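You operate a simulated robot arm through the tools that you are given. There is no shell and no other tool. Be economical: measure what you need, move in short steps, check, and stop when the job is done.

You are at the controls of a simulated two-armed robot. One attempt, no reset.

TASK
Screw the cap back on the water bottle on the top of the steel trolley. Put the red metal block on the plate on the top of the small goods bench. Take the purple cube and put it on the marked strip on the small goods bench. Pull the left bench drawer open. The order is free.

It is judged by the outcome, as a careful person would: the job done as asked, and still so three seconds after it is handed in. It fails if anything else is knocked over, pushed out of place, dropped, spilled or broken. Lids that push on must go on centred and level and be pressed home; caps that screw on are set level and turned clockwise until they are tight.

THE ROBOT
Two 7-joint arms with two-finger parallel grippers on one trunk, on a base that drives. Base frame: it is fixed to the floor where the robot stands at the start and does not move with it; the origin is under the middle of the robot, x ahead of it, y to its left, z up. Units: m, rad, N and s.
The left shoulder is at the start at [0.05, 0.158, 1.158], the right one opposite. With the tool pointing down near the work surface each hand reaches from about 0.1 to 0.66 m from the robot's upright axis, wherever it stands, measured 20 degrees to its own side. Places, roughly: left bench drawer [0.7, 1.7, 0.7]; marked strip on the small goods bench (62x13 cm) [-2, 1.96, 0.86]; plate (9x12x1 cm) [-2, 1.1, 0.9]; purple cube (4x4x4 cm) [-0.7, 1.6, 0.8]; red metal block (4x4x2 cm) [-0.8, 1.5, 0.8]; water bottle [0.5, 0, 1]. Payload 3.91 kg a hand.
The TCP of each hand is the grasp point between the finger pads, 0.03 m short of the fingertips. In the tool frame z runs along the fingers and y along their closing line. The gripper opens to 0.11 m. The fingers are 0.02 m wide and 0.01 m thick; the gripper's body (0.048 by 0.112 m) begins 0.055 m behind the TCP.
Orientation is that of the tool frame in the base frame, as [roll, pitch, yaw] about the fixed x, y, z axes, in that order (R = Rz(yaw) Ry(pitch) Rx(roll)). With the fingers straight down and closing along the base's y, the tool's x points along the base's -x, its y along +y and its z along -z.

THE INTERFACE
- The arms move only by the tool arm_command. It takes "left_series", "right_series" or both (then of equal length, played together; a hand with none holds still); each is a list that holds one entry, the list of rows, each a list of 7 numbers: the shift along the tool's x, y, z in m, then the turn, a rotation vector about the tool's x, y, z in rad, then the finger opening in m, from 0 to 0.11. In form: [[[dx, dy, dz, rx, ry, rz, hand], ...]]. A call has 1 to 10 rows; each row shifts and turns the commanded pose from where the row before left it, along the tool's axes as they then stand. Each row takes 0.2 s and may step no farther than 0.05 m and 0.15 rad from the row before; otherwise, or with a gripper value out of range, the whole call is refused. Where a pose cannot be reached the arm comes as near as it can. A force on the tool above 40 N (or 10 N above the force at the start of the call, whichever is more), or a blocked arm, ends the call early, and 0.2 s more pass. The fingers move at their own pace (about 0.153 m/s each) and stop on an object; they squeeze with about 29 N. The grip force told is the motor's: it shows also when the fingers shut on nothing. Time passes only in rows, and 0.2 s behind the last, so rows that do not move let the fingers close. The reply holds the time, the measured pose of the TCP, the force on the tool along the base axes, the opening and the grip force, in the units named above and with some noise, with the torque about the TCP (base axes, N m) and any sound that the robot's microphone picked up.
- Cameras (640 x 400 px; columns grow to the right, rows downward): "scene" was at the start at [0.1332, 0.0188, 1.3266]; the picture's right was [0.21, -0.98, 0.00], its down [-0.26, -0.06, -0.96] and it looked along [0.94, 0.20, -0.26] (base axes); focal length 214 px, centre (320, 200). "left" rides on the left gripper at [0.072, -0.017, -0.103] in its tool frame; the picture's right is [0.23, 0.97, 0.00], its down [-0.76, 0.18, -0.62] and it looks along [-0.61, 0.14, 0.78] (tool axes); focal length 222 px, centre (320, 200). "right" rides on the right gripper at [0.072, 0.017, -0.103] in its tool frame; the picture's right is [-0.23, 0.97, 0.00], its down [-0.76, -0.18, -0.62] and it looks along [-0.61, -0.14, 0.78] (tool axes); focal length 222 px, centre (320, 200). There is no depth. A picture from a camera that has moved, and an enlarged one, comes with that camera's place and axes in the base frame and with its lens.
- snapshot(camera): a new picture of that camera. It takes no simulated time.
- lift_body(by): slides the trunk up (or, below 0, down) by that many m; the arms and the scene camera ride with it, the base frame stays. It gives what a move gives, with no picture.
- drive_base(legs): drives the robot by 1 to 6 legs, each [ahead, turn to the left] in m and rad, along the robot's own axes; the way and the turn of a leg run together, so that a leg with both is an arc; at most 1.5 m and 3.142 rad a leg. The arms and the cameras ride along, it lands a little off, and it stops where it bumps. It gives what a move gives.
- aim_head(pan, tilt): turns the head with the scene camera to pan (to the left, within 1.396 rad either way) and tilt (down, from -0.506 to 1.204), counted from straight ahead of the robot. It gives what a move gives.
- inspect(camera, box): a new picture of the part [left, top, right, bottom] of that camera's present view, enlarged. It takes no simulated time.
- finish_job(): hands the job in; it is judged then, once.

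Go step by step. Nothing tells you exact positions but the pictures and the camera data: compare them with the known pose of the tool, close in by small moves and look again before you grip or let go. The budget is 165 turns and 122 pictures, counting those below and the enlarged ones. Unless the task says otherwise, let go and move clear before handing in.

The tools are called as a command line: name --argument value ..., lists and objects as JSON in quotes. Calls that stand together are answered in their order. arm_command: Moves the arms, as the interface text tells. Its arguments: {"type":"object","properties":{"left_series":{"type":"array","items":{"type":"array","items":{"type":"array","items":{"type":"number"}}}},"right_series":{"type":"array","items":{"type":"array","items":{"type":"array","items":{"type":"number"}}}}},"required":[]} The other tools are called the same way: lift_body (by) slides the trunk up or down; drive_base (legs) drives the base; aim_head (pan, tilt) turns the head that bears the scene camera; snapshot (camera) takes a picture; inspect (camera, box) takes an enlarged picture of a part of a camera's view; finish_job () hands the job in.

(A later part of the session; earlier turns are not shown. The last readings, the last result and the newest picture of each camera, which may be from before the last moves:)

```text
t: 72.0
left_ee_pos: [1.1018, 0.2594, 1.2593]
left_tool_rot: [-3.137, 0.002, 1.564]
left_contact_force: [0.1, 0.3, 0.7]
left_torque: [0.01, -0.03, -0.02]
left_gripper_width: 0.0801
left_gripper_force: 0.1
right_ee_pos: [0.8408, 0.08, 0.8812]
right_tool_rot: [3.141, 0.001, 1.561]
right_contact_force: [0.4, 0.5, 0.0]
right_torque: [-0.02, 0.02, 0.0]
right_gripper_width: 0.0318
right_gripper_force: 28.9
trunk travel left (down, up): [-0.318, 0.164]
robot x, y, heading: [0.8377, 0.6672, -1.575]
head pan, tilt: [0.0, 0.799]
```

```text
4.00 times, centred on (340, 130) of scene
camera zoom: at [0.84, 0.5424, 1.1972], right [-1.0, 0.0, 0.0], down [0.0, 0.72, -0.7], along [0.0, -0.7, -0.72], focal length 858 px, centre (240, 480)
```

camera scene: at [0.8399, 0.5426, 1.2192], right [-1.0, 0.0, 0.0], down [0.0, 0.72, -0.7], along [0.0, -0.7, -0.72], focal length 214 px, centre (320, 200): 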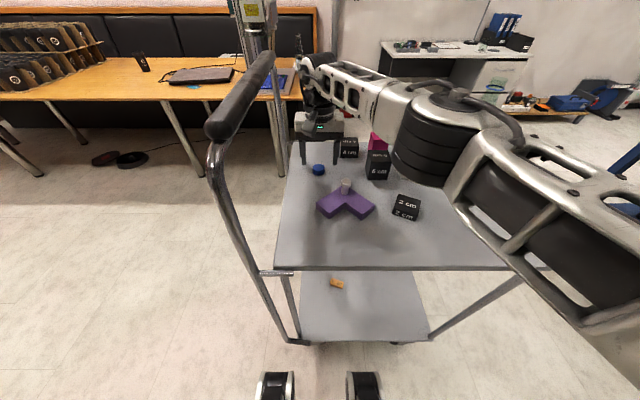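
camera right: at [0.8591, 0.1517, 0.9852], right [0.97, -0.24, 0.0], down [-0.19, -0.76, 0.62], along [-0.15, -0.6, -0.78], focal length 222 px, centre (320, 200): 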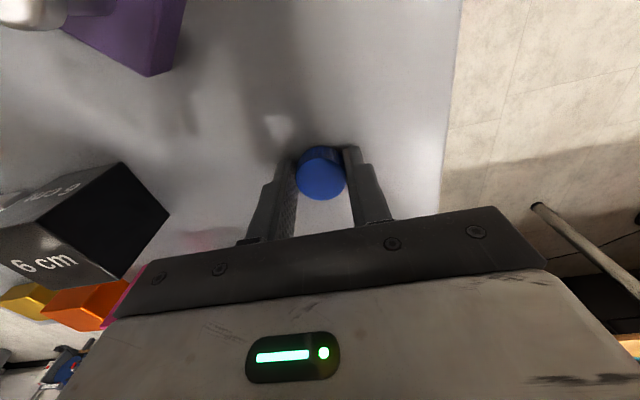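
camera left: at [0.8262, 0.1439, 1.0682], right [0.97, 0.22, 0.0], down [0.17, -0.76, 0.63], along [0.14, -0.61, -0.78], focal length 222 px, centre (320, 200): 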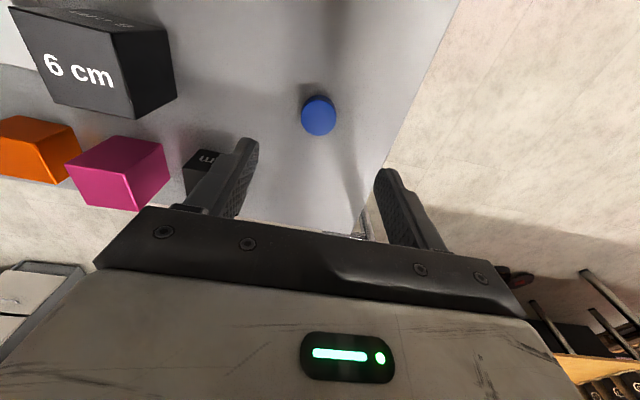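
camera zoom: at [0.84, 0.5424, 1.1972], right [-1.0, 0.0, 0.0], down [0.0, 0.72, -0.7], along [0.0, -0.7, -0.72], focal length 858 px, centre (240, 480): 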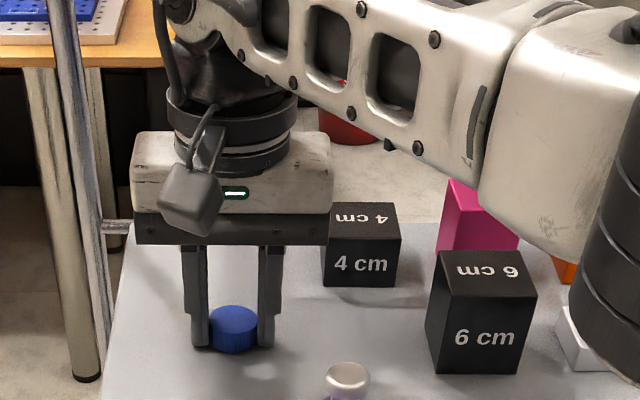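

Cap gripped at 32 mm width. I lift it with the trunk and arm, then back off.

lift_body --by 0.16

arm_command --right_series '[[[0.02, 0, -0.04, 0, 0, 0, 0.02], [0.02, 0, -0.04, 0, 0, 0, 0.02], [0.03, -0.01, -0.03, 0, 0, 0, 0.02], [0.03, -0.01, -0.02, 0, 0, 0, 0.02], [0.03, -0.01, 0, 0, 0, 0, 0.02], [0.03, -0.01, 0, 0, 0, 0, 0.02]]]'

drive_base --legs '[[-0.26, 0], [0, -1.57], [0.22, 0], [0, 1.57]]'

snapshot --camera "scene"

snapshot --camera "right"

```text
t: 73.8
left_ee_pos: [1.1008, 0.259, 1.42]
left_tool_rot: [-3.139, 0.002, 1.564]
left_contact_force: [0.5, 0.6, 0.0]
left_torque: [0.01, 0.0, -0.02]
left_gripper_width: 0.0803
left_gripper_force: 0.0
right_ee_pos: [0.8424, 0.0791, 1.0414]
right_tool_rot: [3.14, -0.001, 1.562]
right_contact_force: [0.8, -0.4, 0.8]
right_torque: [-0.02, 0.01, 0.02]
right_gripper_width: 0.0319
right_gripper_force: 28.8
trunk travel left (down, up): [-0.478, 0.004]
robot x, y, heading: [0.8359, 0.664, -1.572]
head pan, tilt: [0.0, 0.799]
```

```text
t: 75.2
left_ee_pos: [1.1014, 0.2607, 1.42]
left_tool_rot: [-3.138, 0.003, 1.564]
left_contact_force: [-0.3, 0.0, 0.1]
left_torque: [0.0, 0.02, 0.0]
left_gripper_width: 0.08
left_gripper_force: 0.0
right_ee_pos: [0.8022, 0.2394, 1.1705]
right_tool_rot: [3.139, -0.001, 1.559]
right_contact_force: [-0.4, 0.4, 0.2]
right_torque: [0.03, 0.01, -0.02]
right_gripper_width: 0.0315
right_gripper_force: 29.7
trunk travel left (down, up): [-0.478, 0.004]
robot x, y, heading: [0.8399, 0.6645, -1.573]
head pan, tilt: [0.0, 0.799]
```

```text
t: 85.9
left_ee_pos: [0.8944, 0.5218, 1.4214]
left_tool_rot: [-3.137, 0.003, 1.577]
left_contact_force: [0.4, -0.1, -0.7]
left_torque: [0.03, 0.0, -0.01]
left_gripper_width: 0.08
left_gripper_force: 0.1
right_ee_pos: [0.5941, 0.4976, 1.1724]
right_tool_rot: [3.14, -0.001, 1.576]
right_contact_force: [-0.7, 0.0, 0.3]
right_torque: [-0.01, 0.0, 0.01]
right_gripper_width: 0.0315
right_gripper_force: 29.3
trunk travel left (down, up): [-0.478, 0.004]
robot x, y, heading: [0.6259, 0.927, -1.564]
head pan, tilt: [0.0, 0.799]
```

```text
90 pictures are left
camera scene: at [0.6275, 0.8017, 1.3572], right [-1.0, -0.01, 0.0], down [-0.01, 0.72, -0.7], along [0.01, -0.7, -0.72], focal length 214 px, centre (320, 200)
```

scene: 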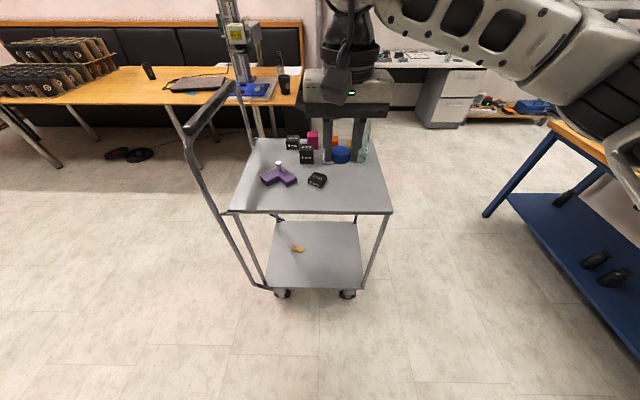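

```text
89 pictures are left
camera right: at [0.6112, 0.5707, 1.2746], right [0.97, -0.22, 0.0], down [-0.18, -0.76, 0.62], along [-0.14, -0.61, -0.78], focal length 222 px, centre (320, 200)
```

right: 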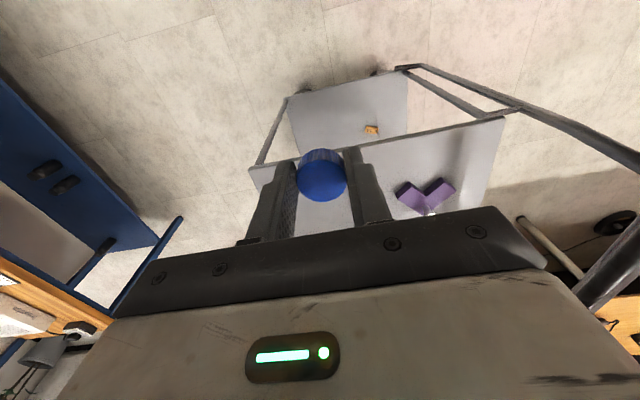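

The cap is safely held. I straighten and drive in, keeping the cap above the bottle's height.

drive_base --legs '[[0.255, -0.005]]'

snapshot --camera "scene"

snapshot --camera "right"

snapshot --camera "left"

```text
t: 87.8
left_ee_pos: [0.8929, 0.2668, 1.4198]
left_tool_rot: [-3.139, 0.001, 1.574]
left_contact_force: [0.6, 0.0, -1.2]
left_torque: [0.02, 0.02, -0.01]
left_gripper_width: 0.08
left_gripper_force: 0.1
right_ee_pos: [0.5938, 0.2451, 1.1721]
right_tool_rot: [-3.141, -0.001, 1.569]
right_contact_force: [0.6, 0.1, 0.1]
right_torque: [0.04, 0.01, 0.02]
right_gripper_width: 0.0319
right_gripper_force: 28.9
trunk travel left (down, up): [-0.478, 0.004]
robot x, y, heading: [0.6259, 0.6679, -1.569]
head pan, tilt: [0.0, 0.799]
```

```text
88 pictures are left
camera scene: at [0.6286, 0.5478, 1.3571], right [-1.0, -0.01, 0.0], down [0.0, 0.72, -0.7], along [0.0, -0.7, -0.72], focal length 214 px, centre (320, 200)
```

scene: 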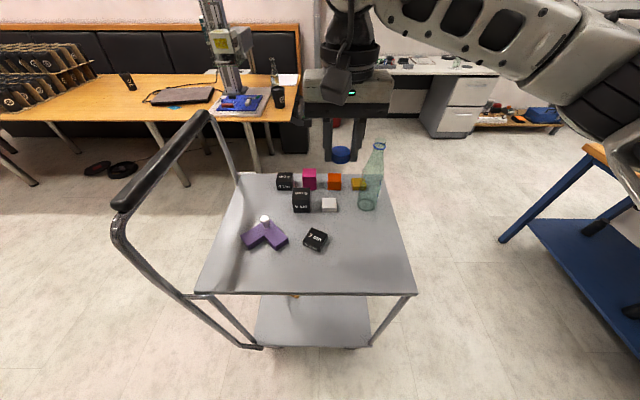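

```text
87 pictures are left
camera right: at [0.6109, 0.3171, 1.2745], right [0.97, -0.23, 0.0], down [-0.18, -0.76, 0.62], along [-0.14, -0.61, -0.78], focal length 222 px, centre (320, 200)
```

right: 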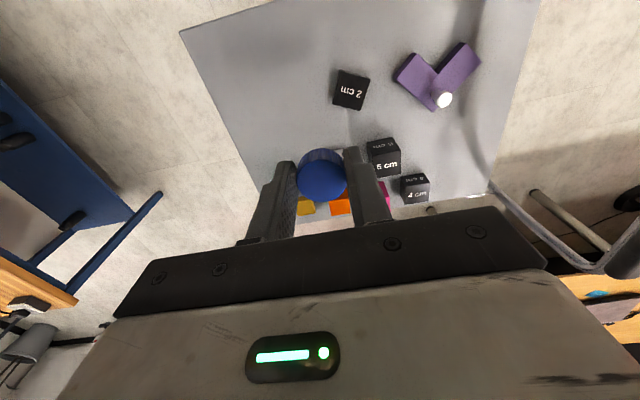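

```text
86 pictures are left
camera left: at [0.8761, 0.3387, 1.5228], right [0.97, 0.23, 0.0], down [0.18, -0.76, 0.62], along [0.14, -0.61, -0.78], focal length 222 px, centre (320, 200)
```

left: 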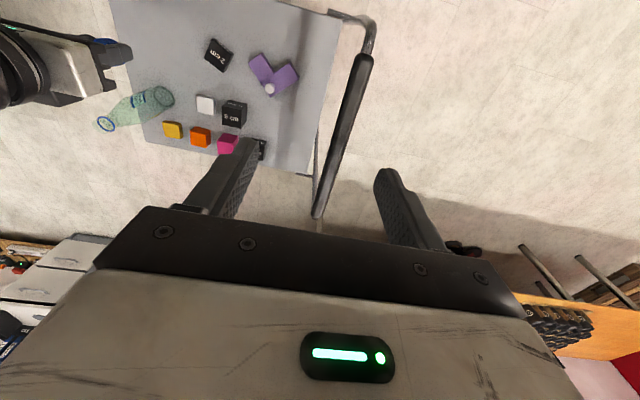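

Bottle mouth triangulates to about [0.479, 0.075, 1.065]. I bring the cap above it with ~4 cm clearance.

arm_command --right_series '[[[-0.034, -0.023, 0.003, 0, 0, 0, 0.02], [-0.034, -0.023, 0.003, 0, 0, 0, 0.02], [-0.034, -0.023, 0.003, 0, 0, 0, 0.02], [-0.034, -0.023, 0.003, 0, 0, 0, 0.02], [-0.034, -0.023, 0.003, 0, 0, 0, 0.02]]]'

snapshot --camera "right"

inspect --camera "scene" --box '[300, 90, 460, 220]'

inspect --camera "left" --box '[0, 20, 240, 180]'

```text
t: 89.0
left_ee_pos: [0.8924, 0.2652, 1.42]
left_tool_rot: [-3.138, 0.0, 1.573]
left_contact_force: [0.7, -0.2, 0.4]
left_torque: [-0.01, 0.07, 0.01]
left_gripper_width: 0.0802
left_gripper_force: 0.0
right_ee_pos: [0.478, 0.0747, 1.1562]
right_tool_rot: [3.14, -0.003, 1.572]
right_contact_force: [0.1, -0.3, 0.4]
right_torque: [0.03, 0.05, -0.01]
right_gripper_width: 0.0316
right_gripper_force: 29.3
trunk travel left (down, up): [-0.478, 0.004]
robot x, y, heading: [0.625, 0.6679, -1.563]
head pan, tilt: [0.0, 0.799]
```

```text
85 pictures are left
camera right: at [0.4959, 0.1477, 1.2594], right [0.97, -0.23, 0.0], down [-0.18, -0.76, 0.62], along [-0.14, -0.61, -0.78], focal length 222 px, centre (320, 200)
```

right: 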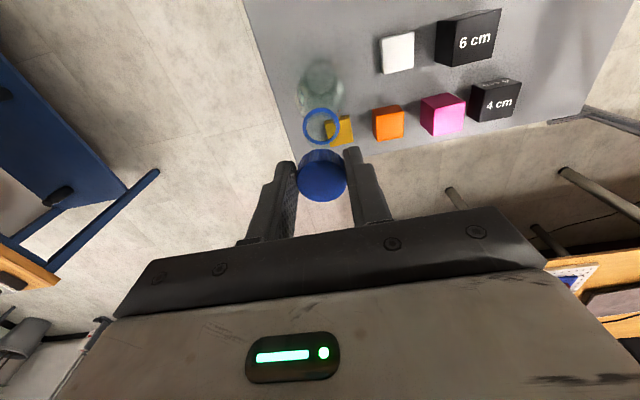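

```text
3.08 times, centred on (380, 155) of scene
camera zoom: at [0.6289, 0.548, 1.3571], right [-1.0, -0.01, 0.0], down [0.0, 0.72, -0.7], along [0.0, -0.7, -0.72], focal length 660 px, centre (135, 338)
```

zoom: 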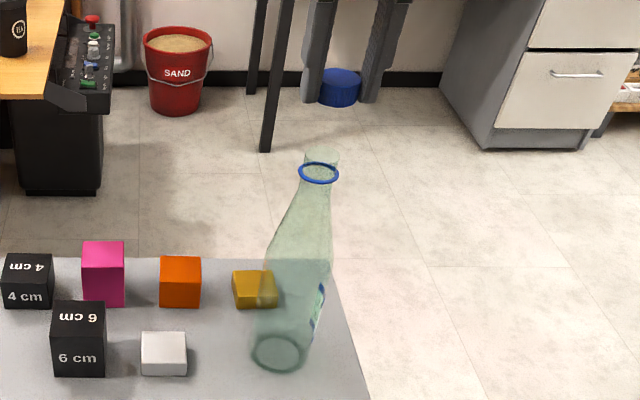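

```text
2.50 times, centred on (120, 100) of left
camera zoom: at [0.8765, 0.3389, 1.5228], right [0.97, 0.23, 0.0], down [0.18, -0.76, 0.62], along [0.14, -0.61, -0.78], focal length 555 px, centre (820, 450)
```

zoom: 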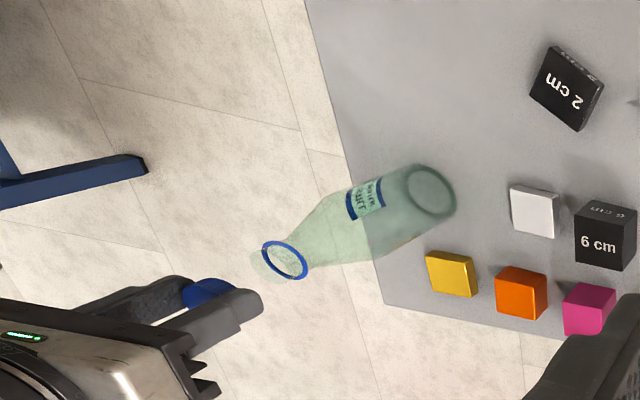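

The mouth rim is at about [0.480, 0.075, 1.08] and the cap centre within a few mm of it. I lower by 25 mm and compare again.

arm_command --right_series '[[[0, 0.002, 0.015, 0, 0, 0, 0.02], [0, 0, 0.012, 0, 0, 0, 0.02]]]'

inspect --camera "right" --box '[240, 80, 400, 220]'

inspect --camera "scene" --box '[340, 90, 420, 160]'

inspect --camera "left" --box '[40, 80, 160, 160]'

```text
t: 89.6
left_ee_pos: [0.8929, 0.2672, 1.4201]
left_tool_rot: [-3.139, 0.003, 1.574]
left_contact_force: [-0.4, 0.3, -0.7]
left_torque: [-0.01, 0.01, 0.0]
left_gripper_width: 0.0801
left_gripper_force: 0.0
right_ee_pos: [0.4802, 0.0755, 1.1279]
right_tool_rot: [3.139, -0.001, 1.568]
right_contact_force: [-0.1, 0.2, 0.2]
right_torque: [0.02, -0.01, 0.02]
right_gripper_width: 0.0316
right_gripper_force: 28.7
trunk travel left (down, up): [-0.478, 0.004]
robot x, y, heading: [0.6247, 0.6692, -1.567]
head pan, tilt: [0.0, 0.799]
```

```text
2.86 times, centred on (320, 150) of right
camera zoom: at [0.4981, 0.148, 1.2321], right [0.97, -0.23, 0.0], down [-0.18, -0.76, 0.62], along [-0.14, -0.61, -0.78], focal length 635 px, centre (320, 343)
```

zoom: 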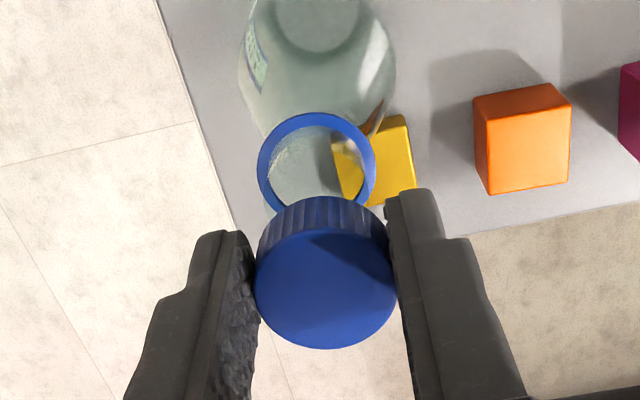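

```text
5.71 times, centred on (380, 125) of scene
camera zoom: at [0.6284, 0.5485, 1.3572], right [-1.0, -0.01, 0.0], down [0.0, 0.72, -0.7], along [0.0, -0.7, -0.72], focal length 1226 px, centre (-23, 629)
```

zoom: 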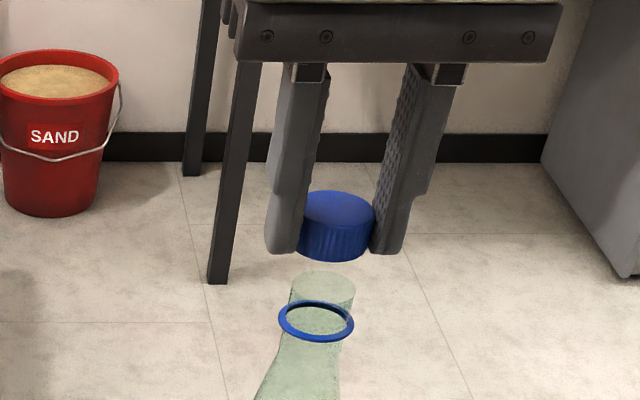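

```text
5.00 times, centred on (100, 120) of left
camera zoom: at [0.8759, 0.3395, 1.5231], right [0.97, 0.23, 0.0], down [0.18, -0.76, 0.62], along [0.14, -0.61, -0.78], focal length 1111 px, centre (1420, 600)
```

zoom: 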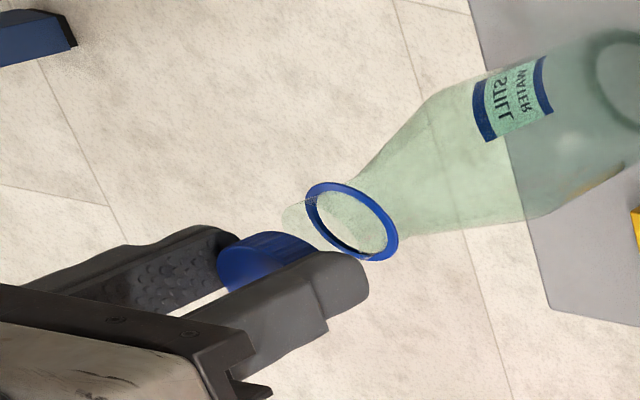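

Comparing all three views, the cap sits about 6 mm too far toward −y. I shift it and lower gently to contact.

arm_command --right_series '[[[0.006, 0.0, 0, 0, 0, 0, 0.02], [0, 0, 0.006, 0, 0, 0, 0.02], [0, 0, 0.004, 0, 0, 0, 0.02]]]'

inspect --camera "scene" --box '[340, 90, 420, 160]'

inspect --camera "left" --box '[40, 80, 160, 160]'

```text
t: 90.4
left_ee_pos: [0.8922, 0.2667, 1.4203]
left_tool_rot: [-3.139, 0.001, 1.574]
left_contact_force: [-0.6, 0.2, 0.5]
left_torque: [0.0, -0.02, 0.0]
left_gripper_width: 0.08
left_gripper_force: 0.1
right_ee_pos: [0.4798, 0.0807, 1.1179]
right_tool_rot: [3.139, -0.001, 1.569]
right_contact_force: [-0.6, -0.9, 0.2]
right_torque: [0.01, -0.01, -0.03]
right_gripper_width: 0.0317
right_gripper_force: 29.2
trunk travel left (down, up): [-0.478, 0.004]
robot x, y, heading: [0.6288, 0.6711, -1.567]
head pan, tilt: [0.0, 0.799]
```

```text
5.71 times, centred on (380, 125) of scene
camera zoom: at [0.6285, 0.5485, 1.3572], right [-1.0, -0.01, 0.0], down [0.0, 0.72, -0.7], along [0.0, -0.7, -0.72], focal length 1226 px, centre (-23, 629)
```

zoom: 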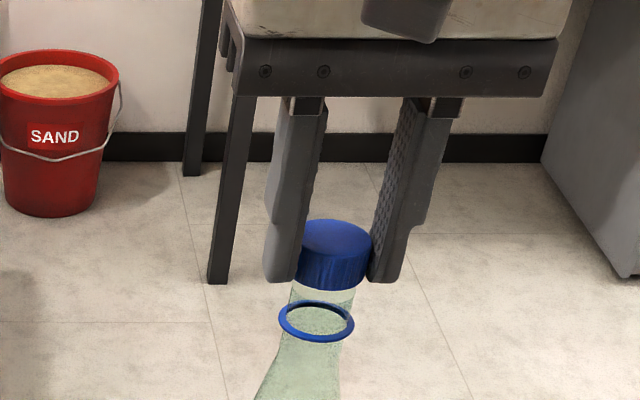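

```text
5.00 times, centred on (100, 120) of left
camera zoom: at [0.876, 0.3395, 1.5231], right [0.97, 0.23, 0.0], down [0.18, -0.76, 0.62], along [0.14, -0.61, -0.78], focal length 1111 px, centre (1420, 600)
```

zoom: 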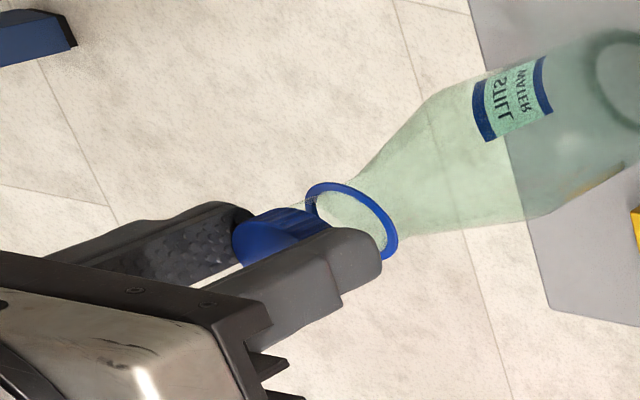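

Nearly aligned; about 2 mm more toward +x. Then I lower in small steps, watching force.

arm_command --right_series '[[[-0.001, 0.002, 0, 0, 0, 0, 0.02], [0, 0, 0.003, 0, 0, 0, 0.02], [0, 0, 0.003, 0, 0, 0, 0.02], [0, 0, 0.003, 0, 0, 0, 0.02]]]'

inspect --camera "scene" --box '[340, 90, 420, 160]'

inspect --camera "left" --box '[40, 80, 160, 160]'

```text
t: 91.4
left_ee_pos: [0.8932, 0.2681, 1.42]
left_tool_rot: [-3.138, 0.001, 1.574]
left_contact_force: [1.0, 0.3, 0.4]
left_torque: [-0.01, -0.01, 0.01]
left_gripper_width: 0.08
left_gripper_force: 0.0
right_ee_pos: [0.4828, 0.0798, 1.1125]
right_tool_rot: [3.138, 0.005, 1.57]
right_contact_force: [-1.6, -1.2, 12.5]
right_torque: [-0.01, 0.12, 0.01]
right_gripper_width: 0.0314
right_gripper_force: 29.2
trunk travel left (down, up): [-0.478, 0.004]
robot x, y, heading: [0.626, 0.6699, -1.563]
head pan, tilt: [0.0, 0.799]
```

```text
5.71 times, centred on (380, 125) of scene
camera zoom: at [0.6288, 0.5496, 1.3576], right [-1.0, -0.01, 0.0], down [0.0, 0.72, -0.7], along [0.0, -0.7, -0.72], focal length 1226 px, centre (-23, 629)
```

zoom: 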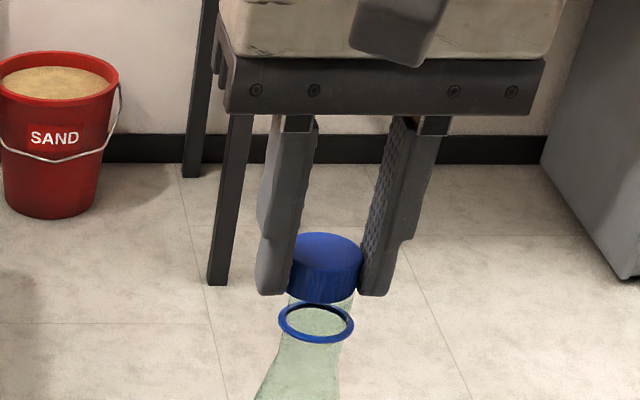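

```text
5.00 times, centred on (100, 120) of left
camera zoom: at [0.8763, 0.3408, 1.5236], right [0.97, 0.23, 0.0], down [0.18, -0.76, 0.62], along [0.14, -0.61, -0.78], focal length 1111 px, centre (1420, 600)
```

zoom: 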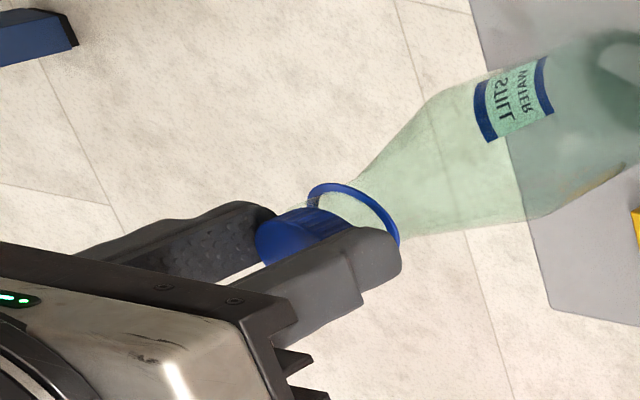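

Contact at 12 N, with the cap about 2 mm off. I raise a hair, correct (−x 1.5 mm, +y 2 mm), and set down again.

arm_command --right_series '[[[0, 0, -0.006, 0, 0, 0, 0.02], [0.002, -0.0015, 0, 0, 0, 0, 0.02], [0, 0, 0.003, 0, 0, 0, 0.02], [0, 0, 0.003, 0, 0, 0, 0.02], [0, 0, 0.002, 0, 0, 0, 0.02]]]'

inspect --camera "scene" --box '[340, 90, 420, 160]'

inspect --camera "right" --box '[240, 80, 400, 220]'

```text
t: 92.6
left_ee_pos: [0.8943, 0.2667, 1.4195]
left_tool_rot: [-3.138, 0.001, 1.574]
left_contact_force: [1.2, 0.1, 0.3]
left_torque: [0.0, 0.0, 0.02]
left_gripper_width: 0.0802
left_gripper_force: 0.0
right_ee_pos: [0.4808, 0.083, 1.1065]
right_tool_rot: [3.14, 0.0, 1.569]
right_contact_force: [0.8, 0.1, -0.3]
right_torque: [0.0, 0.0, -0.03]
right_gripper_width: 0.0317
right_gripper_force: 29.6
trunk travel left (down, up): [-0.478, 0.004]
robot x, y, heading: [0.6264, 0.6732, -1.568]
head pan, tilt: [0.0, 0.799]
```

```text
5.71 times, centred on (380, 125) of scene
camera zoom: at [0.6286, 0.5485, 1.3572], right [-1.0, -0.01, 0.0], down [0.0, 0.72, -0.7], along [0.0, -0.7, -0.72], focal length 1226 px, centre (-23, 629)
```

zoom: 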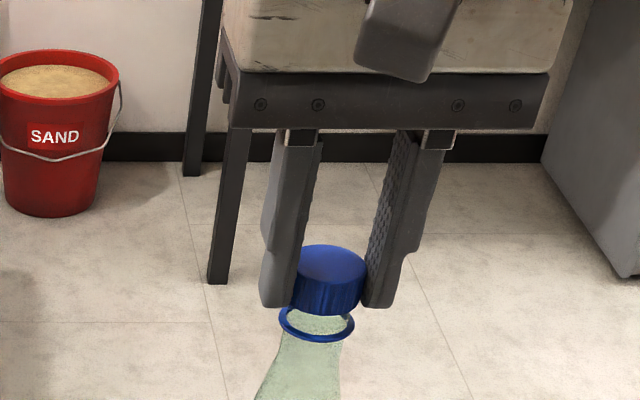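

```text
2.86 times, centred on (320, 150) of right
camera zoom: at [0.4983, 0.1549, 1.2111], right [0.97, -0.23, 0.0], down [-0.18, -0.76, 0.62], along [-0.14, -0.61, -0.78], focal length 635 px, centre (320, 343)
```

zoom: 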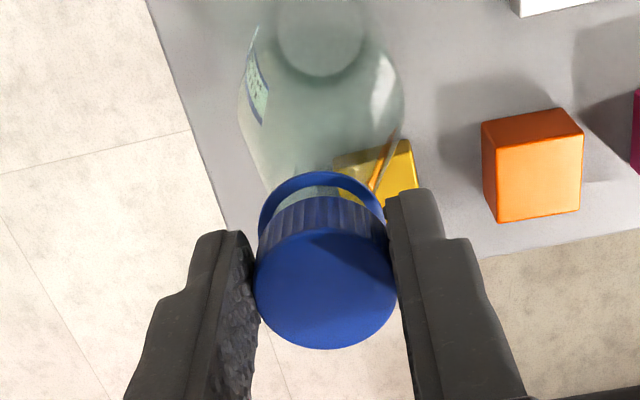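

The cap now slips over the mouth without force. I lower on until it seats on the thread.

arm_command --right_series '[[[0, 0, 0.002, 0, 0, 0, 0.02], [0, 0, 0.002, 0, 0, 0, 0.02], [0, 0, 0.002, 0, 0, 0, 0.02], [0, 0, 0.0, 0, 0, 0, 0.02]]]'

inspect --camera "scene" --box '[340, 90, 420, 160]'

```text
t: 93.6
left_ee_pos: [0.8926, 0.2681, 1.4202]
left_tool_rot: [-3.139, 0.0, 1.572]
left_contact_force: [-0.2, 0.1, -0.8]
left_torque: [0.02, 0.0, -0.02]
left_gripper_width: 0.0801
left_gripper_force: 0.1
right_ee_pos: [0.4814, 0.0818, 1.103]
right_tool_rot: [3.139, 0.002, 1.569]
right_contact_force: [-1.3, 0.4, 5.7]
right_torque: [0.08, 0.12, -0.01]
right_gripper_width: 0.0317
right_gripper_force: 28.3
trunk travel left (down, up): [-0.478, 0.004]
robot x, y, heading: [0.6267, 0.6722, -1.564]
head pan, tilt: [0.0, 0.799]
```

```text
5.71 times, centred on (380, 125) of scene
camera zoom: at [0.6287, 0.5491, 1.3574], right [-1.0, -0.01, 0.0], down [0.0, 0.72, -0.7], along [0.0, -0.7, -0.72], focal length 1226 px, centre (-23, 629)
```

zoom: 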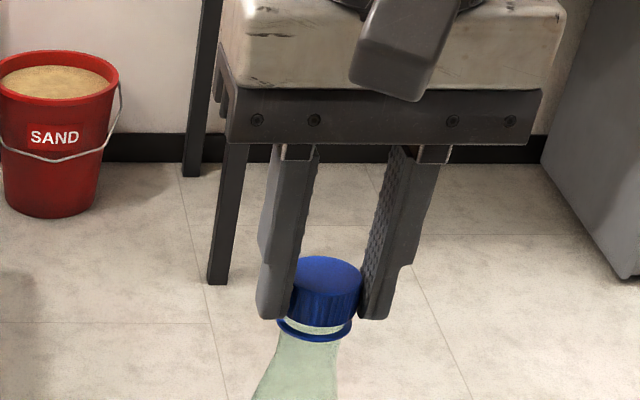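

Resting on the thread with a light press. I start turning clockwise (+z of the tool).

arm_command --right_series '[[[0, 0, 0.0005, 0, 0, 0.14, 0.02], [0, 0, 0.0003, 0, 0, 0.14, 0.02], [0, 0, 0.0003, 0, 0, 0.14, 0.02], [0, 0, 0.0003, 0, 0, 0.14, 0.02], [0, 0, 0.0003, 0, 0, 0.14, 0.02], [0, 0, 0.0003, 0, 0, 0.14, 0.02], [0, 0, 0.0003, 0, 0, 0.14, 0.02], [0, 0, 0.0003, 0, 0, 0.14, 0.02]]]'

inspect --camera "scene" --box '[340, 90, 420, 220]'

```text
t: 95.4
left_ee_pos: [0.8931, 0.2691, 1.4203]
left_tool_rot: [-3.139, 0.003, 1.572]
left_contact_force: [-0.2, -0.1, 0.1]
left_torque: [0.02, 0.04, -0.01]
left_gripper_width: 0.08
left_gripper_force: 0.0
right_ee_pos: [0.4822, 0.0838, 1.102]
right_tool_rot: [3.138, -0.002, 0.449]
right_contact_force: [2.8, -1.7, 19.1]
right_torque: [-0.13, -0.2, 0.03]
right_gripper_width: 0.0318
right_gripper_force: 29.0
trunk travel left (down, up): [-0.478, 0.004]
robot x, y, heading: [0.6309, 0.6687, -1.568]
head pan, tilt: [0.0, 0.799]
```

```text
3.08 times, centred on (380, 155) of scene
camera zoom: at [0.6295, 0.5502, 1.3575], right [-1.0, -0.01, 0.0], down [0.0, 0.72, -0.7], along [0.0, -0.7, -0.72], focal length 660 px, centre (135, 338)
```

zoom: 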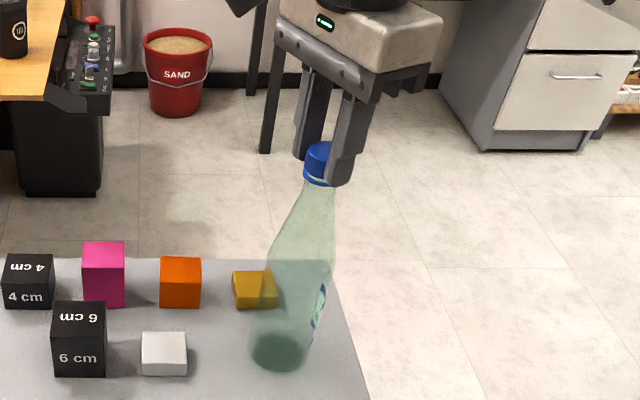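

The bottle stands still and the cap turns freely. I keep turning.

arm_command --right_series '[[[0, 0, 0, 0, 0, 0.14, 0.02], [0, 0, 0, 0, 0, 0.14, 0.02], [0, 0, 0, 0, 0, 0.14, 0.02], [0, 0, 0, 0, 0, 0.14, 0.02], [0, 0, 0, 0, 0, 0.14, 0.02], [0, 0, 0, 0, 0, 0.14, 0.02], [0, 0, 0, 0, 0, 0.14, 0.02], [0, 0, 0, 0, 0, 0.14, 0.02], [0, 0, 0, 0, 0, 0.14, 0.02], [0, 0, 0, 0, 0, 0.14, 0.02]]]'

inspect --camera "scene" --box '[340, 90, 420, 220]'

```text
t: 97.6
left_ee_pos: [0.8932, 0.2684, 1.4205]
left_tool_rot: [-3.139, 0.004, 1.572]
left_contact_force: [-0.5, 0.1, 0.2]
left_torque: [0.0, -0.05, -0.03]
left_gripper_width: 0.08
left_gripper_force: 0.0
right_ee_pos: [0.4805, 0.0837, 1.0999]
right_tool_rot: [3.14, -0.003, -0.954]
right_contact_force: [-0.2, -4.2, 18.7]
right_torque: [-0.39, 0.0, 0.0]
right_gripper_width: 0.0317
right_gripper_force: 28.9
trunk travel left (down, up): [-0.478, 0.004]
robot x, y, heading: [0.6255, 0.6701, -1.565]
head pan, tilt: [0.0, 0.799]
```

```text
3.08 times, centred on (380, 155) of scene
camera zoom: at [0.629, 0.5499, 1.3574], right [-1.0, -0.01, 0.0], down [0.0, 0.72, -0.7], along [0.0, -0.7, -0.72], focal length 660 px, centre (135, 338)
```

zoom: 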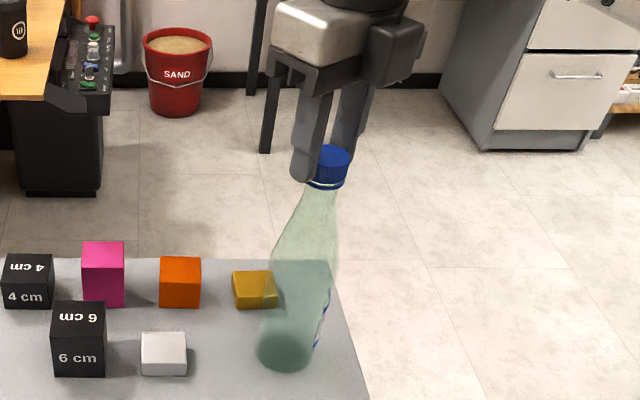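

It goes down about 3 mm after 2.5 rad; thread engaged. I go on turning.

arm_command --right_series '[[[0, 0, 0, 0, 0, 0.14, 0.02], [0, 0, 0.0003, 0, 0, 0.14, 0.02], [0, 0, 0, 0, 0, 0.14, 0.02], [0, 0, 0.0003, 0, 0, 0.14, 0.02], [0, 0, 0, 0, 0, 0.14, 0.02], [0, 0, 0.0003, 0, 0, 0.14, 0.02], [0, 0, 0, 0, 0, 0.14, 0.02]]]'

inspect --camera "scene" --box '[340, 90, 420, 220]'

```text
t: 99.2
left_ee_pos: [0.8927, 0.2686, 1.4201]
left_tool_rot: [-3.137, 0.004, 1.572]
left_contact_force: [1.2, 0.5, -0.6]
left_torque: [0.0, -0.02, -0.01]
left_gripper_width: 0.0802
left_gripper_force: 0.1
right_ee_pos: [0.4801, 0.0848, 1.1007]
right_tool_rot: [-3.138, -0.002, -1.932]
right_contact_force: [-3.2, -2.3, 18.5]
right_torque: [-0.23, 0.29, 0.0]
right_gripper_width: 0.0319
right_gripper_force: 28.8
trunk travel left (down, up): [-0.478, 0.004]
robot x, y, heading: [0.6237, 0.6681, -1.566]
head pan, tilt: [0.0, 0.799]
```

```text
3.08 times, centred on (380, 155) of scene
camera zoom: at [0.6287, 0.5501, 1.3574], right [-1.0, -0.01, 0.0], down [0.0, 0.72, -0.7], along [0.0, -0.7, -0.72], focal length 660 px, centre (135, 338)
```

zoom: 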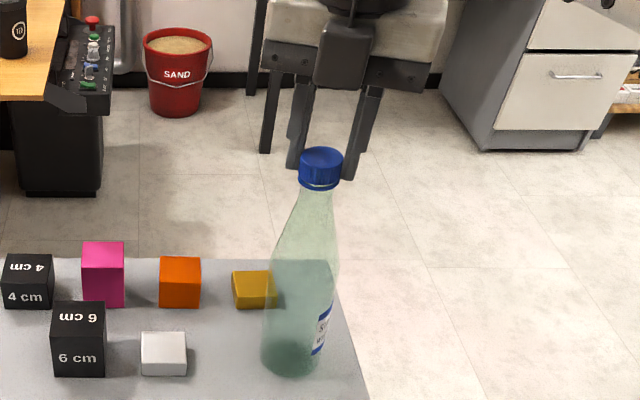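

The bottle now turns along with the cap. I look closely before deciding to hold the bottle with the left hand.

inspect --camera "scene" --box '[350, 125, 410, 165]'

inspect --camera "left" --box '[30, 60, 210, 180]'

```text
10.00 times, centred on (380, 145) of scene
camera zoom: at [0.6287, 0.5501, 1.3574], right [-1.0, -0.01, 0.0], down [0.0, 0.72, -0.7], along [0.0, -0.7, -0.72], focal length 2145 px, centre (-280, 750)
```

zoom: 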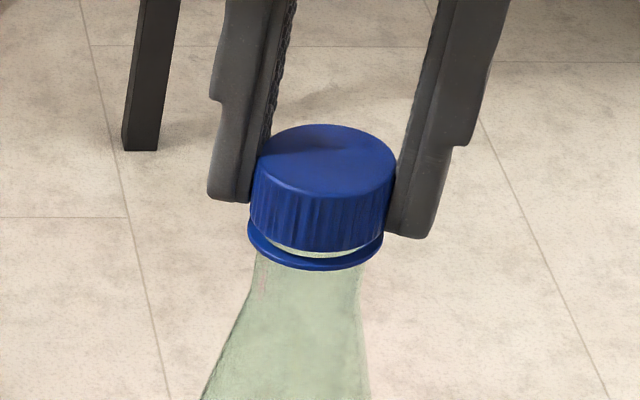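

```text
3.33 times, centred on (120, 120) of left
camera zoom: at [0.8762, 0.3414, 1.5236], right [0.97, 0.23, 0.0], down [0.18, -0.76, 0.62], along [0.14, -0.61, -0.78], focal length 740 px, centre (987, 467)
```

zoom: 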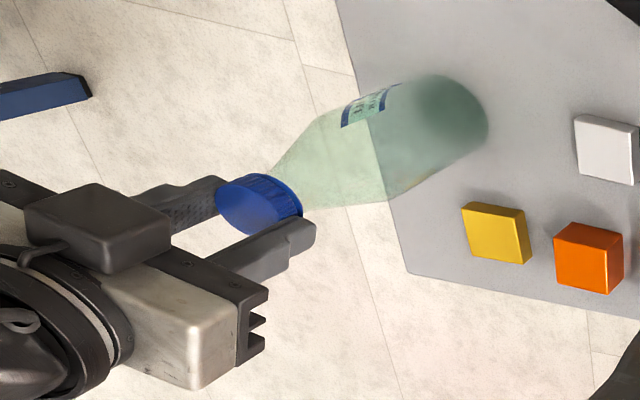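

To stop the bottle turning I will hold its body with the left hand, coming from the robot's side with the hand tilted about 60°. First I lower the left hand beside, then tilt it.

arm_command --left_series '[[[0.007, -0.014, 0.04, 0, 0, 0, 0.11], [0.007, -0.014, 0.04, 0, 0, 0, 0.11], [0.007, -0.014, 0.04, 0, 0, 0, 0.11], [0.007, -0.014, 0.04, 0, 0, 0, 0.11], [0.007, -0.014, 0.04, 0, 0, 0, 0.11], [0.007, -0.014, 0.04, 0, 0, 0, 0.11], [0.007, -0.014, 0.04, 0, 0, 0, 0.11], [0.007, -0.014, 0.04, 0, 0, 0, 0.11], [0.007, -0.014, 0.03, 0, 0, 0, 0.11]]]'

arm_command --left_series '[[[0, 0, 0, 0, -0.15, 0, 0.11], [0, 0, 0, 0, -0.15, 0, 0.11], [0, 0, 0, 0, -0.15, 0, 0.11], [0, 0, 0, 0, -0.15, 0, 0.11], [0, 0, 0, 0, -0.15, 0, 0.11], [0, 0, 0, 0, -0.15, 0, 0.11], [0, 0, 0, 0, -0.15, 0, 0.11]]]'

snapshot --camera "scene"

snapshot --camera "left"

```text
t: 101.2
left_ee_pos: [0.7667, 0.3297, 1.0688]
left_tool_rot: [-3.139, 0.003, 1.573]
left_contact_force: [-0.7, -0.7, -0.2]
left_torque: [0.03, -0.02, 0.01]
left_gripper_width: 0.1102
left_gripper_force: 0.1
right_ee_pos: [0.4818, 0.0837, 1.1005]
right_tool_rot: [-3.14, -0.001, -1.93]
right_contact_force: [-0.7, -0.3, 16.7]
right_torque: [0.08, 0.04, 0.02]
right_gripper_width: 0.0317
right_gripper_force: 29.3
trunk travel left (down, up): [-0.478, 0.004]
robot x, y, heading: [0.6234, 0.6689, -1.57]
head pan, tilt: [0.0, 0.799]
```

```text
t: 102.8
left_ee_pos: [0.7399, 0.2829, 1.0633]
left_tool_rot: [-3.131, 1.056, 1.579]
left_contact_force: [0.7, 0.6, 0.2]
left_torque: [0.01, 0.01, -0.01]
left_gripper_width: 0.1101
left_gripper_force: 0.0
left hand out of reach, approached as far as the arm can: row 4, 5, 6, 7
right_ee_pos: [0.4811, 0.0831, 1.099]
right_tool_rot: [-3.136, 0.0, -1.932]
right_contact_force: [-2.7, -0.5, 14.6]
right_torque: [0.09, -0.05, -0.01]
right_gripper_width: 0.0317
right_gripper_force: 28.8
trunk travel left (down, up): [-0.478, 0.004]
robot x, y, heading: [0.6324, 0.67, -1.568]
head pan, tilt: [0.0, 0.799]
```

```text
67 pictures are left
camera scene: at [0.6271, 0.55, 1.3574], right [-1.0, 0.0, 0.0], down [0.0, 0.72, -0.7], along [0.0, -0.7, -0.72], focal length 214 px, centre (320, 200)
```

scene: 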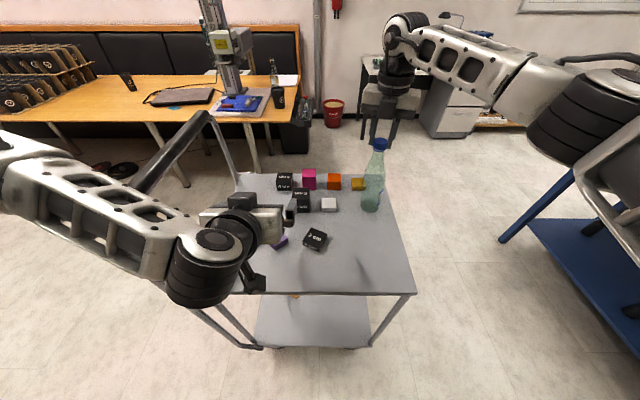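

```text
66 pictures are left
camera left: at [0.7225, 0.4079, 1.051], right [0.97, 0.11, -0.2], down [0.18, 0.17, 0.97], along [0.14, -0.98, 0.14], focal length 222 px, centre (320, 200)
```

left: 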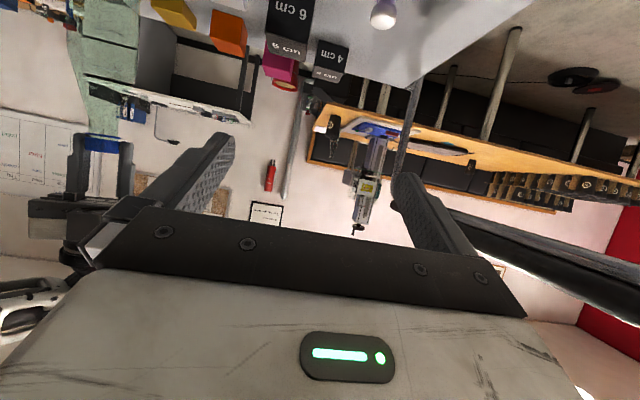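

The left hand is tilted as wanted. I bring it in front of the bottle at z≈0.955.

arm_command --left_series '[[[0.0105, -0.043, 0.018, 0, 0, 0, 0.11], [0.0105, -0.043, 0.018, 0, 0, 0, 0.11], [0.0105, -0.043, 0.018, 0, 0, 0, 0.11], [0.0105, -0.043, 0.018, 0, 0, 0, 0.11], [0.0105, -0.043, 0.018, 0, 0, 0, 0.11], [0.0105, -0.042, 0.018, 0, 0, 0, 0.11]]]'

snapshot --camera "left"

```text
t: 104.2
left_ee_pos: [0.4807, 0.2196, 0.9534]
left_tool_rot: [-3.135, 1.051, 1.577]
left_contact_force: [0.3, 0.0, 0.1]
left_torque: [0.04, -0.02, 0.05]
left_gripper_width: 0.11
left_gripper_force: 0.0
right_ee_pos: [0.4803, 0.0834, 1.0994]
right_tool_rot: [-3.138, -0.002, -1.931]
right_contact_force: [-1.5, -0.3, 13.0]
right_torque: [0.06, 0.05, -0.02]
right_gripper_width: 0.0316
right_gripper_force: 29.1
trunk travel left (down, up): [-0.478, 0.004]
robot x, y, heading: [0.6234, 0.668, -1.565]
head pan, tilt: [0.0, 0.799]
```

```text
65 pictures are left
camera left: at [0.464, 0.3453, 0.9427], right [0.97, 0.11, -0.2], down [0.18, 0.16, 0.97], along [0.14, -0.98, 0.14], focal length 222 px, centre (320, 200)
```

left: 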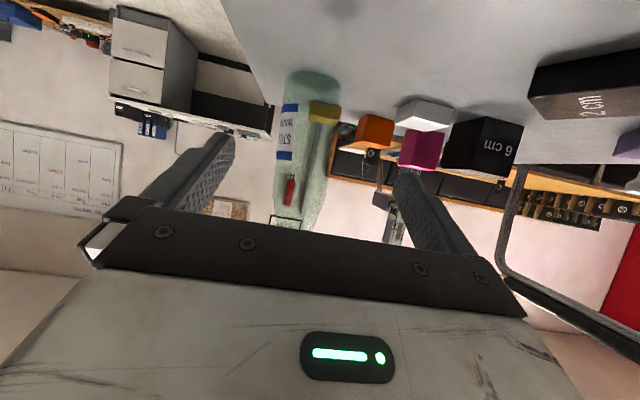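

The bottle body is at x≈0.472, between the open fingers. I advance around it at z≈0.925 and close.

arm_command --left_series '[[[-0.008, -0.002, 0.03, 0, 0, 0, 0.11], [-0.008, -0.002, 0.03, 0, 0, 0, 0.11], [-0.008, -0.001, 0.03, 0, 0, 0, 0.11], [-0.008, 0, 0.03, 0, 0, 0, 0.11]]]'

snapshot --camera "scene"

```text
t: 105.2
left_ee_pos: [0.4795, 0.0994, 0.9231]
left_tool_rot: [-3.137, 1.051, 1.577]
left_contact_force: [0.0, 0.9, -0.6]
left_torque: [0.02, 0.01, -0.02]
left_gripper_width: 0.1099
left_gripper_force: 0.1
right_ee_pos: [0.4808, 0.0828, 1.0984]
right_tool_rot: [-3.14, 0.001, -1.93]
right_contact_force: [-0.9, -0.4, 10.3]
right_torque: [0.04, 0.02, 0.02]
right_gripper_width: 0.0318
right_gripper_force: 28.9
trunk travel left (down, up): [-0.478, 0.004]
robot x, y, heading: [0.6237, 0.6644, -1.562]
head pan, tilt: [0.0, 0.799]
```

```text
64 pictures are left
camera scene: at [0.6288, 0.5494, 1.3573], right [-1.0, -0.01, 0.0], down [0.0, 0.72, -0.7], along [0.0, -0.7, -0.72], focal length 214 px, centre (320, 200)
```

scene: 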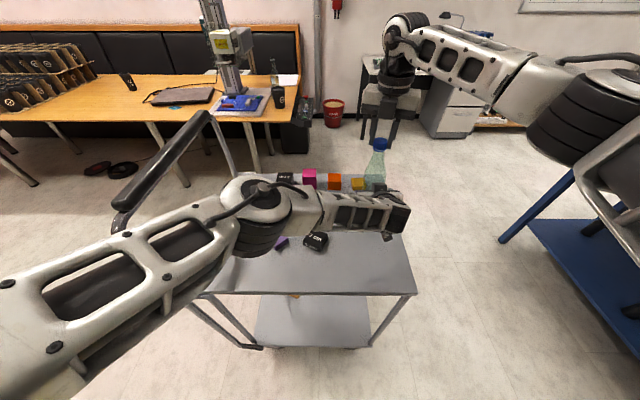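

No contact anywhere. I close the left fingers on the bottle.

arm_command --left_series '[[[0, 0, 0, 0, 0, 0, 0.085], [0, 0, 0, 0, 0, 0, 0.07], [0, 0, 0, 0, 0, 0, 0.055], [0, 0, 0, 0, 0, 0, 0.05]]]'

```text
t: 106.2
left_ee_pos: [0.4789, 0.0999, 0.923]
left_tool_rot: [-3.136, 1.05, 1.578]
left_contact_force: [-3.9, 1.8, -0.3]
left_torque: [-0.06, 0.24, 0.04]
left_gripper_width: 0.0616
left_gripper_force: 29.0
right_ee_pos: [0.4817, 0.0834, 1.0988]
right_tool_rot: [-3.139, 0.002, -1.931]
right_contact_force: [2.6, 0.0, 5.7]
right_torque: [0.23, -0.57, -0.01]
right_gripper_width: 0.0316
right_gripper_force: 29.2
trunk travel left (down, up): [-0.478, 0.004]
robot x, y, heading: [0.6291, 0.6721, -1.567]
head pan, tilt: [0.0, 0.799]
```

The bottle is held at 62 mm width. I turn the cap further to see whether it advances or tightens.

arm_command --right_series '[[[0, 0, 0.001, 0, 0, 0.12, 0.02], [0, 0, 0.0005, 0, 0, 0.12, 0.02], [0, 0, 0.0005, 0, 0, 0.12, 0.02], [0, 0, 0, 0, 0, 0.12, 0.02], [0, 0, 0, 0, 0, 0.12, 0.02]]]'

inspect --camera "scene" --box '[340, 115, 420, 165]'

```text
t: 107.4
left_ee_pos: [0.4804, 0.0978, 0.9229]
left_tool_rot: [-3.135, 1.051, 1.582]
left_contact_force: [1.6, -4.8, -5.4]
left_torque: [0.68, 0.93, -0.01]
left_gripper_width: 0.0616
left_gripper_force: 29.0
right_ee_pos: [0.4793, 0.0828, 1.0968]
right_tool_rot: [-3.138, -0.001, -2.533]
right_contact_force: [-5.2, 3.2, 17.1]
right_torque: [0.13, -0.09, -0.01]
right_gripper_width: 0.0316
right_gripper_force: 28.2
trunk travel left (down, up): [-0.478, 0.004]
robot x, y, heading: [0.6264, 0.669, -1.566]
head pan, tilt: [0.0, 0.799]
```

```text
8.00 times, centred on (380, 140) of scene
camera zoom: at [0.6284, 0.5491, 1.3573], right [-1.0, -0.01, 0.0], down [0.0, 0.72, -0.7], along [0.0, -0.7, -0.72], focal length 1716 px, centre (-160, 680)
```

zoom: 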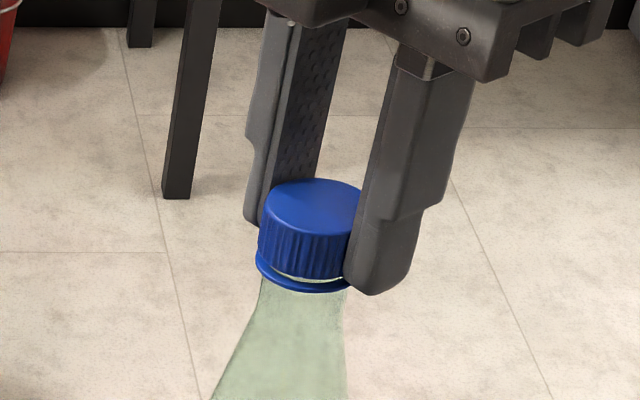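

The cap goes down with the turn (z 1.0988→1.0968), little gap left. I continue.

arm_command --right_series '[[[0, 0, 0.0005, 0, 0, 0.14, 0.02], [0, 0, 0, 0, 0, 0.14, 0.02], [0, 0, 0.0005, 0, 0, 0.14, 0.02], [0, 0, 0, 0, 0, 0.14, 0.02], [0, 0, 0.0005, 0, 0, 0.14, 0.02], [0, 0, 0, 0, 0, 0.14, 0.02]]]'

```text
t: 108.8
left_ee_pos: [0.4808, 0.0976, 0.9248]
left_tool_rot: [-3.138, 1.052, 1.579]
left_contact_force: [8.8, -11.0, -6.0]
left_torque: [0.64, 0.68, -0.04]
left_gripper_width: 0.0615
left_gripper_force: 29.4
right_ee_pos: [0.4806, 0.0819, 1.0961]
right_tool_rot: [-3.14, 0.003, 2.908]
right_contact_force: [-8.3, 6.2, 20.7]
right_torque: [0.13, 0.3, 0.02]
right_gripper_width: 0.0315
right_gripper_force: 29.6
trunk travel left (down, up): [-0.478, 0.004]
robot x, y, heading: [0.6258, 0.6693, -1.562]
head pan, tilt: [0.0, 0.799]
```

Still advancing slowly, no tight torque yet. I keep turning.

arm_command --right_series '[[[0, 0, 0.0003, 0, 0, 0.14, 0.02], [0, 0, 0, 0, 0, 0.14, 0.02], [0, 0, 0.0003, 0, 0, 0.14, 0.02], [0, 0, 0, 0, 0, 0.14, 0.02], [0, 0, 0.0003, 0, 0, 0.14, 0.02], [0, 0, 0, 0, 0, 0.14, 0.02]]]'

inspect --camera "scene" --box '[340, 115, 420, 165]'

```text
t: 110.2
left_ee_pos: [0.4788, 0.0981, 0.9241]
left_tool_rot: [-3.137, 1.052, 1.576]
left_contact_force: [10.2, -5.7, 3.2]
left_torque: [0.53, 0.44, -0.29]
left_gripper_width: 0.062
left_gripper_force: 28.9
right_ee_pos: [0.4866, 0.079, 1.0965]
right_tool_rot: [-3.133, 0.008, 2.124]
right_contact_force: [-6.9, 6.1, 1.6]
right_torque: [0.51, 0.35, 0.54]
right_gripper_width: 0.0308
right_gripper_force: 28.8
right hand out of reach, approached as far as the arm can: row 5, 6
trunk travel left (down, up): [-0.478, 0.004]
robot x, y, heading: [0.6261, 0.6696, -1.566]
head pan, tilt: [0.0, 0.799]
```

```text
8.00 times, centred on (380, 140) of scene
camera zoom: at [0.6291, 0.5491, 1.3572], right [-1.0, -0.01, 0.0], down [0.0, 0.72, -0.7], along [0.0, -0.7, -0.72], focal length 1716 px, centre (-160, 680)
```

zoom: 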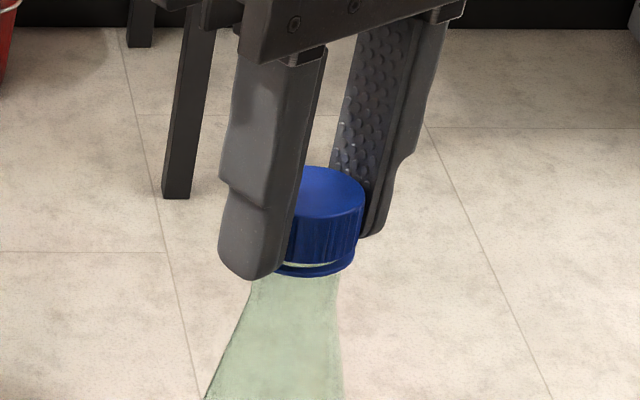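

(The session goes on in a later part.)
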